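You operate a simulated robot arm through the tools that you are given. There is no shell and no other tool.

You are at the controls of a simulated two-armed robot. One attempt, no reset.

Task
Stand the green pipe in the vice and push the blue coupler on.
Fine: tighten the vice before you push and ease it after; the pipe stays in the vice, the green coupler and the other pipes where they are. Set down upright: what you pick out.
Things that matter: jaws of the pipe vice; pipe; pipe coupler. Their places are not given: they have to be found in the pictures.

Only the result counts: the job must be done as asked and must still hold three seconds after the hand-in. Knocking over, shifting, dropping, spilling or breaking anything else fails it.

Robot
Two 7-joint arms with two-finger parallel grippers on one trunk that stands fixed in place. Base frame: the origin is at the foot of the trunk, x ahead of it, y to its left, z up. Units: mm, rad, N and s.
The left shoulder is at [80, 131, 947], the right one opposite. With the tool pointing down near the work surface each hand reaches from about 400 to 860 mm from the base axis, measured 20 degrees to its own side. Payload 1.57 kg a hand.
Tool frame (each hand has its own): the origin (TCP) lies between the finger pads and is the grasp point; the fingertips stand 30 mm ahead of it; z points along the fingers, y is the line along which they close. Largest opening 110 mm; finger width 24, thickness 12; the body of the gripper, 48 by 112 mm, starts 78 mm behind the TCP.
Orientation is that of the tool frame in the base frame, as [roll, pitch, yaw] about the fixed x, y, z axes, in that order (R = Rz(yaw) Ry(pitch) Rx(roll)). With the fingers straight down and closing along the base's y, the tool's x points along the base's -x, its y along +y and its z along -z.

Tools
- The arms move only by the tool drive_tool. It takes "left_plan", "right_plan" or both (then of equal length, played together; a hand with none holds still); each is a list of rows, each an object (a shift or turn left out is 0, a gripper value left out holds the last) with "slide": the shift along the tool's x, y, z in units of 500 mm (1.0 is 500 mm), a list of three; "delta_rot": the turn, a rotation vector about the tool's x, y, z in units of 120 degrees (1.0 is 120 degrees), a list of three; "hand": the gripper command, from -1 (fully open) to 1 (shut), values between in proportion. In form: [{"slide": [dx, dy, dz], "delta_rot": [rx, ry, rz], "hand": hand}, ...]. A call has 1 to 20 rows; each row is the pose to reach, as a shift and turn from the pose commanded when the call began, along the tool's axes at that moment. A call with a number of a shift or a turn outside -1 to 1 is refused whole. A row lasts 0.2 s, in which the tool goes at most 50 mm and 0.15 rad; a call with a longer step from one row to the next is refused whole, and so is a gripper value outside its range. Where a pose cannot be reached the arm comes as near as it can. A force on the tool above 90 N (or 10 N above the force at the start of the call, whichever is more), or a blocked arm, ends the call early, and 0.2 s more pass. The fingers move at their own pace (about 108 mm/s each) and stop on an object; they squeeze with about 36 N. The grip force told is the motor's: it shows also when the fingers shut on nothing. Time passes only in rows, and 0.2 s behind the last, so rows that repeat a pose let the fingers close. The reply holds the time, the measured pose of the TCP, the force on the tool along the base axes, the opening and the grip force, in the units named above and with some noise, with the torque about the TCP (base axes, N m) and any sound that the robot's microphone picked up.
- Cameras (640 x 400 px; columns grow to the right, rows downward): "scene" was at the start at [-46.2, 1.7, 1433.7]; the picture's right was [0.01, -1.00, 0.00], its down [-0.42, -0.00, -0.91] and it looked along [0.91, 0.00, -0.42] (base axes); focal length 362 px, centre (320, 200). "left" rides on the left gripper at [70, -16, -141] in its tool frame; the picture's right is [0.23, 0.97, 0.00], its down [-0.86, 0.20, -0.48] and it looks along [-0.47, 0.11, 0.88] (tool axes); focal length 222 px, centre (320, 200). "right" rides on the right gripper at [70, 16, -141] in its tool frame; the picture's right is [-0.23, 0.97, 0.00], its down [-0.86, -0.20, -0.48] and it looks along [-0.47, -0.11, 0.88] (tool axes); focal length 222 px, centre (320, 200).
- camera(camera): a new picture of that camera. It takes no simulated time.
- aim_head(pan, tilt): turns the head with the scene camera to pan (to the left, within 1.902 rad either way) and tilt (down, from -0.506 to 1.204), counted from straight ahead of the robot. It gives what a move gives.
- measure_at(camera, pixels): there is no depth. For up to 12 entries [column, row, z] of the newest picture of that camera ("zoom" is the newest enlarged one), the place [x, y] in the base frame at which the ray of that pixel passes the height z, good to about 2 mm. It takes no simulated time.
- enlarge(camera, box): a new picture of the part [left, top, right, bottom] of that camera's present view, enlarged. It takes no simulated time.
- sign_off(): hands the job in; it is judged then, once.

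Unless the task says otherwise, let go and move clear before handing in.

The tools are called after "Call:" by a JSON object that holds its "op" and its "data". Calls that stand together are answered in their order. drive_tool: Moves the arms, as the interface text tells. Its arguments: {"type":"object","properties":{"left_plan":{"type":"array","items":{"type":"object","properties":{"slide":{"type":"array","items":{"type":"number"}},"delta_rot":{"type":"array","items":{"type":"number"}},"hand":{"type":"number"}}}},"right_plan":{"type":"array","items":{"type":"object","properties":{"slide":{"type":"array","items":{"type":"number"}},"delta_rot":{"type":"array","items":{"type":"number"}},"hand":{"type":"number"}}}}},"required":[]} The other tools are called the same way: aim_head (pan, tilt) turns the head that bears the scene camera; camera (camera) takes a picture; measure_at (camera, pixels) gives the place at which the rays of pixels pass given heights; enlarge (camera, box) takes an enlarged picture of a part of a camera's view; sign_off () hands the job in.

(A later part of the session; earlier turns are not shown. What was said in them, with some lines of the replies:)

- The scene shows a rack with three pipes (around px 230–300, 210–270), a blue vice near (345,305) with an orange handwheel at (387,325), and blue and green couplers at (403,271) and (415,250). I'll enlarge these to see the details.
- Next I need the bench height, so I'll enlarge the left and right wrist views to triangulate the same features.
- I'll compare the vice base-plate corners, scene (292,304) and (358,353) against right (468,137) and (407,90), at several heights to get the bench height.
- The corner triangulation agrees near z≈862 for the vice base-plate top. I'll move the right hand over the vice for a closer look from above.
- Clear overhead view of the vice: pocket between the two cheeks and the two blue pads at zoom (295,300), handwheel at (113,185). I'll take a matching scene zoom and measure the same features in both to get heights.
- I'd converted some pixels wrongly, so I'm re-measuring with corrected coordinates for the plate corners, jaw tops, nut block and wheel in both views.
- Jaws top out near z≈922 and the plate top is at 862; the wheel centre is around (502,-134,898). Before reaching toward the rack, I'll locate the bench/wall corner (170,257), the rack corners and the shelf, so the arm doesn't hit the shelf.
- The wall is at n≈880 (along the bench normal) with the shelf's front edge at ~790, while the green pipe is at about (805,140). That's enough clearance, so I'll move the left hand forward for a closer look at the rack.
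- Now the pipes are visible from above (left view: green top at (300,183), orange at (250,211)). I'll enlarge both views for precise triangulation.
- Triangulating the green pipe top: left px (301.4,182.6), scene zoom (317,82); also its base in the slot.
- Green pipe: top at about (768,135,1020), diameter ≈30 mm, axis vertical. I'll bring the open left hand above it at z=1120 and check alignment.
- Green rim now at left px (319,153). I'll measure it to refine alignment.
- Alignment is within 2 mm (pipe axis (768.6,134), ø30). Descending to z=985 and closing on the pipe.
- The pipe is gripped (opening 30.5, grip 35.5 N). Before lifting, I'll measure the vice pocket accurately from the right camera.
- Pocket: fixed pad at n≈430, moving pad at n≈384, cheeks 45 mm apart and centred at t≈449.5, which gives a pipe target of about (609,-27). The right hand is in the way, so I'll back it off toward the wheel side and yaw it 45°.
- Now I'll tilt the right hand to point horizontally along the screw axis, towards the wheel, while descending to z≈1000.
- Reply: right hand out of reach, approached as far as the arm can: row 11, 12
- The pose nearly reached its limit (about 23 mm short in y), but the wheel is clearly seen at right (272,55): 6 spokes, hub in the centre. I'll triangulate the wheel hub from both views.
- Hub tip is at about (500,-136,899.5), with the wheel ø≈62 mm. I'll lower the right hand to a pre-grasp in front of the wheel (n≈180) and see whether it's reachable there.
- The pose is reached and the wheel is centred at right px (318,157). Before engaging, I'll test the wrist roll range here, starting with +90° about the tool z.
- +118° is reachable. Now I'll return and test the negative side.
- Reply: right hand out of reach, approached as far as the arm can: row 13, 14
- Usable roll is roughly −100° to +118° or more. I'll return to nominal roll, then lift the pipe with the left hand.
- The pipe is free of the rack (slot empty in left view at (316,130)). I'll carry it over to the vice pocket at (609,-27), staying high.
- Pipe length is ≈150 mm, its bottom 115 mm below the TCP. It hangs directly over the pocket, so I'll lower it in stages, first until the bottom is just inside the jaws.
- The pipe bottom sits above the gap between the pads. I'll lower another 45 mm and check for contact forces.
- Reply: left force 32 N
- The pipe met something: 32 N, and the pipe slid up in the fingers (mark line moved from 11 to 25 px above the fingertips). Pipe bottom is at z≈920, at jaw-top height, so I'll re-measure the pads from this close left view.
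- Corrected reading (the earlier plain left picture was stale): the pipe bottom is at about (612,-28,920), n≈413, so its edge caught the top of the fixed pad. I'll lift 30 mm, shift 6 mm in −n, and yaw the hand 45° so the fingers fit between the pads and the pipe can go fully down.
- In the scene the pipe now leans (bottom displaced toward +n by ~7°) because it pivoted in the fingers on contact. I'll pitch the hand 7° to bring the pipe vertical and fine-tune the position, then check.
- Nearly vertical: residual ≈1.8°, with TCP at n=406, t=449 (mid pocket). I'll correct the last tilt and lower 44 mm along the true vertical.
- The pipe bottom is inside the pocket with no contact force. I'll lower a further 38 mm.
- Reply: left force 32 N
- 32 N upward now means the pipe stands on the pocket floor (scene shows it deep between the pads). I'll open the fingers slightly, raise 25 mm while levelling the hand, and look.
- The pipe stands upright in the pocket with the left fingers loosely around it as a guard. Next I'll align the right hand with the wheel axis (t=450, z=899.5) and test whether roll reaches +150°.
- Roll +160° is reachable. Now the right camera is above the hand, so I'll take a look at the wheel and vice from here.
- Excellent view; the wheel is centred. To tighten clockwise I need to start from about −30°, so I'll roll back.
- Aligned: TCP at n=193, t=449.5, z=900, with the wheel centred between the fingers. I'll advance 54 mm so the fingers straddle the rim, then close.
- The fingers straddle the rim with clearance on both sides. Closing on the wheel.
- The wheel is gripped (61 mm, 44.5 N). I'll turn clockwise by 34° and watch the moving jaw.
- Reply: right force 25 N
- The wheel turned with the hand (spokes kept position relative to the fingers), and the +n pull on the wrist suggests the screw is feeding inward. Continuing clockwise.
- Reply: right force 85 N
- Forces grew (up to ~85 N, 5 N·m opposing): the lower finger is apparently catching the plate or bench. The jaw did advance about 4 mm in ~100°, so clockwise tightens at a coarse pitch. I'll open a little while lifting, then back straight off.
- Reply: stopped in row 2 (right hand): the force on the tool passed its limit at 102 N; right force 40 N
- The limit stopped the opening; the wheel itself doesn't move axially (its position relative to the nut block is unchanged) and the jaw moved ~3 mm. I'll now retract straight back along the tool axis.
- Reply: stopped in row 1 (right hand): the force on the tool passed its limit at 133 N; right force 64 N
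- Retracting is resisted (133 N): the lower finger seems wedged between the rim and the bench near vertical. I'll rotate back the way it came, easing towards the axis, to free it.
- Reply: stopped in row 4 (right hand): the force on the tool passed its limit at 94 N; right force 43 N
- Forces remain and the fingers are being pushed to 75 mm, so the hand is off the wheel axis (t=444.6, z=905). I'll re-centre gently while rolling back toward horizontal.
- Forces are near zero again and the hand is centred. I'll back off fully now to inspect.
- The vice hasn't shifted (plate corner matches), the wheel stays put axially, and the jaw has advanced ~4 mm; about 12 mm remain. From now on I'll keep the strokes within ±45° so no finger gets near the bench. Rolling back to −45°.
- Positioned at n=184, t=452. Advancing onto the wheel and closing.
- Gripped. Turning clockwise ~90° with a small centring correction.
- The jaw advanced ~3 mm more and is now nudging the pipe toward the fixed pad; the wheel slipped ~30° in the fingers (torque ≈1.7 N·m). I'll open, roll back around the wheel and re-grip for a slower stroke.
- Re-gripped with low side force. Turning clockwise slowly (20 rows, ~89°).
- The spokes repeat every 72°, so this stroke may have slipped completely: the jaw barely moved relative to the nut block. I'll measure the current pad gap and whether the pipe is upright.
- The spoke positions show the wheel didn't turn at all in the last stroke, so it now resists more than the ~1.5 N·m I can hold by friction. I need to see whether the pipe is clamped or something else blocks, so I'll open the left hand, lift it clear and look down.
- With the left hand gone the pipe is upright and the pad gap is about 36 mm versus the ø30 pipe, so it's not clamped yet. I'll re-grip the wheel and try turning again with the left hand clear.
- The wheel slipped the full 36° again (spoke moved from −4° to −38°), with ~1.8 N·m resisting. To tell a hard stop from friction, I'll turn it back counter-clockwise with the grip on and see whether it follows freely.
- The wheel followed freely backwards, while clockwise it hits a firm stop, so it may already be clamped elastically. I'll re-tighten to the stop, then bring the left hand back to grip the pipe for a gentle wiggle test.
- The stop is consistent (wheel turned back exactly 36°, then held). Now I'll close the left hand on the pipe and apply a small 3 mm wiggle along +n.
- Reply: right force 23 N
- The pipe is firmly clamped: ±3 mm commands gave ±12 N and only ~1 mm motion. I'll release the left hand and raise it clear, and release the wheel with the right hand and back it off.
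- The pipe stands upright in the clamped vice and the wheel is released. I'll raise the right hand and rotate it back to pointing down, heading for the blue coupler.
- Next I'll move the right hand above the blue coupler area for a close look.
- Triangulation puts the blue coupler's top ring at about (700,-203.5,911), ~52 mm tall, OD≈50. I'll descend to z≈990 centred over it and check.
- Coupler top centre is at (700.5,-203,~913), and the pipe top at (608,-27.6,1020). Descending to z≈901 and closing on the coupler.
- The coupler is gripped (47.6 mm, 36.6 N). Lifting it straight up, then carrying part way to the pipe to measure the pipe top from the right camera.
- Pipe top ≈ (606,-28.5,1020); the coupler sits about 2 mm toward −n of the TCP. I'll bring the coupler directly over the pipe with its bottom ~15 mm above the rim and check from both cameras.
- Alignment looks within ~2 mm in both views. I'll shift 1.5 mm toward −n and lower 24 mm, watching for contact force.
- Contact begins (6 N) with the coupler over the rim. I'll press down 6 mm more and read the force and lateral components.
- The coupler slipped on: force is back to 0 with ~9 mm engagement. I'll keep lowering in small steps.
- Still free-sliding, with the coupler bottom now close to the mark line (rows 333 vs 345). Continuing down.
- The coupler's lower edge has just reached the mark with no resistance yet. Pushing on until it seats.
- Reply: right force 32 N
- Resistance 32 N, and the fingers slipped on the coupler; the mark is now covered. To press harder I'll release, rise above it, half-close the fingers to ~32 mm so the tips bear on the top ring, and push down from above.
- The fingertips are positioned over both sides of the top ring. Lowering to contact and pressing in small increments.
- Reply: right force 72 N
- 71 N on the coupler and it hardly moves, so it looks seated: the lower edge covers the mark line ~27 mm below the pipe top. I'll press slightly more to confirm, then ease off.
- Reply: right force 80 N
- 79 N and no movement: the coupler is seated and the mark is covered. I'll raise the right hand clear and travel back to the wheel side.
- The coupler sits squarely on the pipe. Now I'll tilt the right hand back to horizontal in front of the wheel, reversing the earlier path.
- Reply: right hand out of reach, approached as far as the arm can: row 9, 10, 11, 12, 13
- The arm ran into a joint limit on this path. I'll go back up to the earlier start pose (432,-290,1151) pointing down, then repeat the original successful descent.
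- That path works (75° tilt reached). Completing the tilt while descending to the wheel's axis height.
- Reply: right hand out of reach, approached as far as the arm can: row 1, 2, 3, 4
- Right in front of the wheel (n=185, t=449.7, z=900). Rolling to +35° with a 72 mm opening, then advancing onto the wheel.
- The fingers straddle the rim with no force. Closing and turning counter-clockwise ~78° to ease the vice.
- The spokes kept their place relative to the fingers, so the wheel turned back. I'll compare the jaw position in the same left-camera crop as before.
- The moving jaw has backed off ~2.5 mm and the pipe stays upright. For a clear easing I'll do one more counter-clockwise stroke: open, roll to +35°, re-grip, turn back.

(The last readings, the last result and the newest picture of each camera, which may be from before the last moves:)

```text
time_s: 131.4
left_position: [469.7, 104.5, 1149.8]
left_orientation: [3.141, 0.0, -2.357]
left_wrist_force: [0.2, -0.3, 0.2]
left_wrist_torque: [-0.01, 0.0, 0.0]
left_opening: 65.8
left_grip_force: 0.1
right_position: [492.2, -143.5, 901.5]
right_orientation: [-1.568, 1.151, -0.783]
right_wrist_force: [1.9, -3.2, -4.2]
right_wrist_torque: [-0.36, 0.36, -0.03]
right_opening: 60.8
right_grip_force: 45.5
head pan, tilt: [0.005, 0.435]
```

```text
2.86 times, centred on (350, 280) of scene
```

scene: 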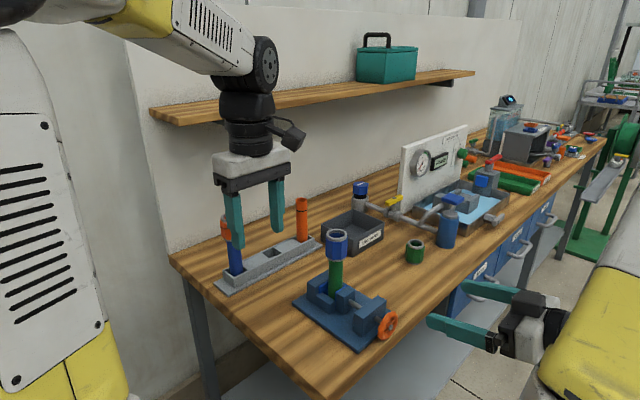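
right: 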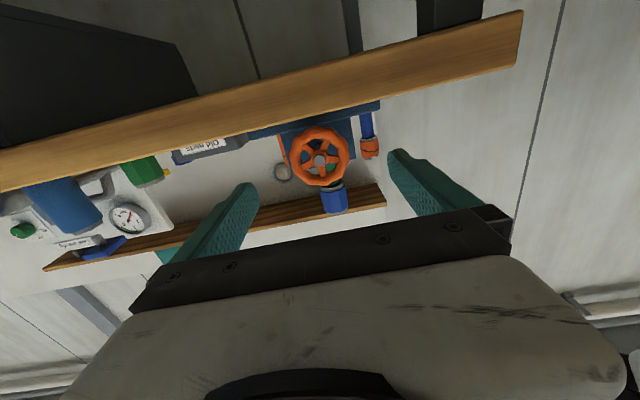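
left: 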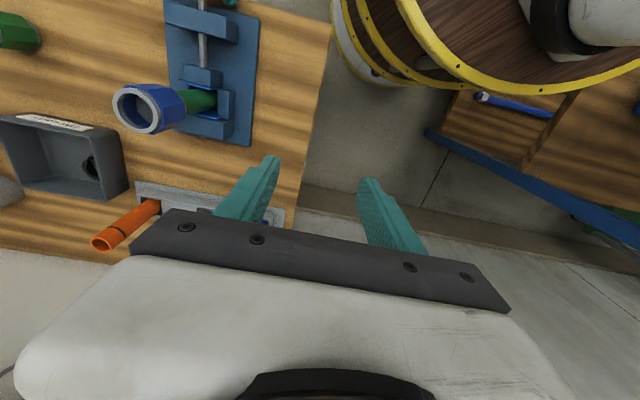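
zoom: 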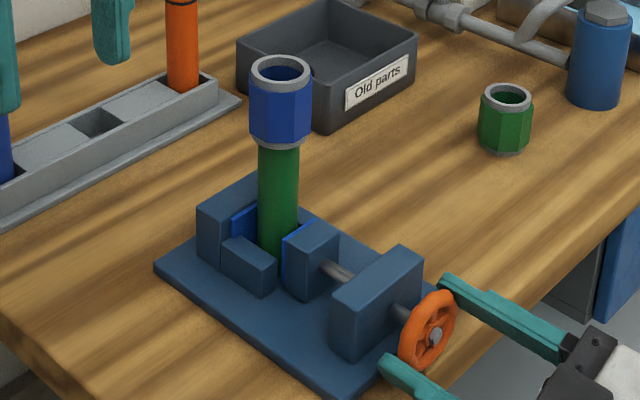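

The jaw has backed off further (~4–5 mm total) while the pipe and coupler stand undisturbed. Releasing the wheel and withdrawing the right hand.

Call:
{"op": "drive_tool", "data": {"right_plan": [{"hand": 0}, {"hand": -0.3}, {"hand": -0.3}, {"slide": [0, 0, -0.04]}, {"slide": [0, 0, -0.1]}, {"slide": [0, 0, -0.15]}, {"slide": [0, 0, -0.15]}]}}

Call:
{"op": "camera", "data": {"camera": "scene"}}

Call:
{"op": "enlarge", "data": {"camera": "scene", "box": [300, 215, 380, 325]}}

Call:
{"op": "enlarge", "data": {"camera": "left", "box": [60, 50, 260, 170]}}

```text
time_s: 133.0
left_position: [469.5, 104.7, 1150.6]
left_orientation: [3.141, -0.001, -2.358]
left_wrist_force: [1.2, 1.2, 0.3]
left_wrist_torque: [-0.01, 0.01, 0.02]
left_opening: 66.0
left_grip_force: 0.1
right_position: [439.9, -195.5, 898.5]
right_orientation: [-1.57, 1.15, -0.781]
right_wrist_force: [0.0, -0.1, -0.5]
right_wrist_torque: [0.0, 0.01, 0.0]
right_opening: 71.9
right_grip_force: 0.0
head pan, tilt: [0.005, 0.435]
```

```text
taken
```

scene: 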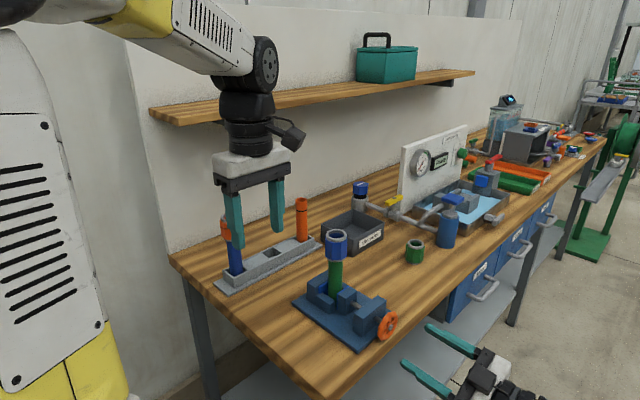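

```text
3.64 times, centred on (340, 270) of scene
```

zoom: 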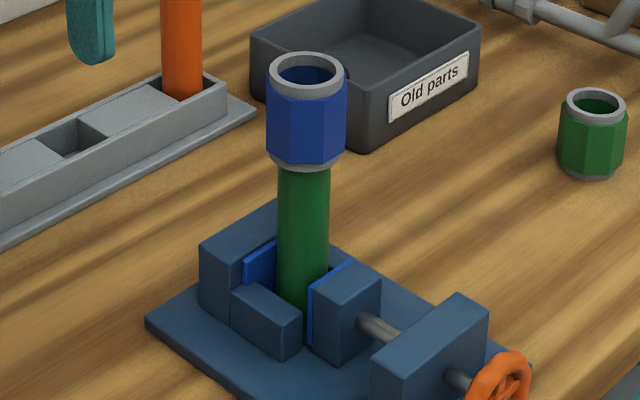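

```text
3.20 times, centred on (160, 110) of left
```

zoom: 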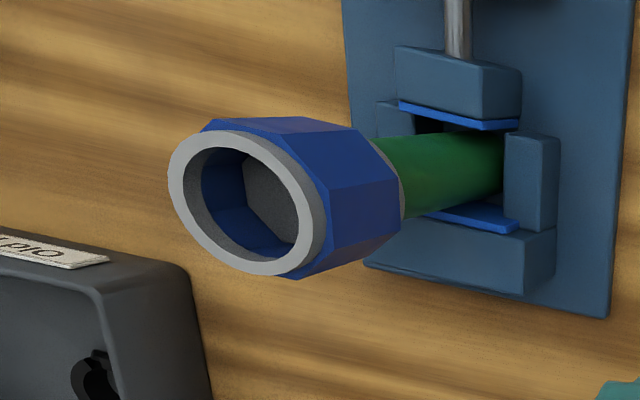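

Everything checks out: the green pipe stands upright in the eased vice, with the blue coupler seated (top at z≈1048, mark covered). The green coupler and the other pipes are where they were, and both hands are clear. Handing in.

Call:
{"op": "sign_off", "data": {}}

```text
The job is handed in.
```

The green pipe is standing upright in the vice with the blue coupler pushed on, and I've handed the job in.

- **Pipe:** I lifted it from the rack and stood it in the vice. My first try at lowering it caught the top edge of the fixed jaw, so I lifted it, straightened it and lowered it again. The second try went in cleanly.
- **Tightening:** I turned the handwheel until it stopped. Moving my grip on the pipe 3 mm either way met about 12 N and shifted it only about 1 mm, so it was clamped.
- **Coupler:** It slid on until its lower edge covered the mark on the pipe. At 79 N from above it did not move any further, so I take it as seated.
- **Easing:** I turned the wheel back about 135°. In the pictures the moving jaw backed off roughly 4–5 mm, and the pipe stayed upright. I did not test by touch how loose the pipe is now.
- **Rest of the bench:** In the last picture the green coupler and the other two pipes are where they started, and both hands were clear.

While tightening, one finger got stuck between the handwheel and the bench, and the force peaked at about 133 N. I freed it by turning back, and the vice had not shifted in the pictures.
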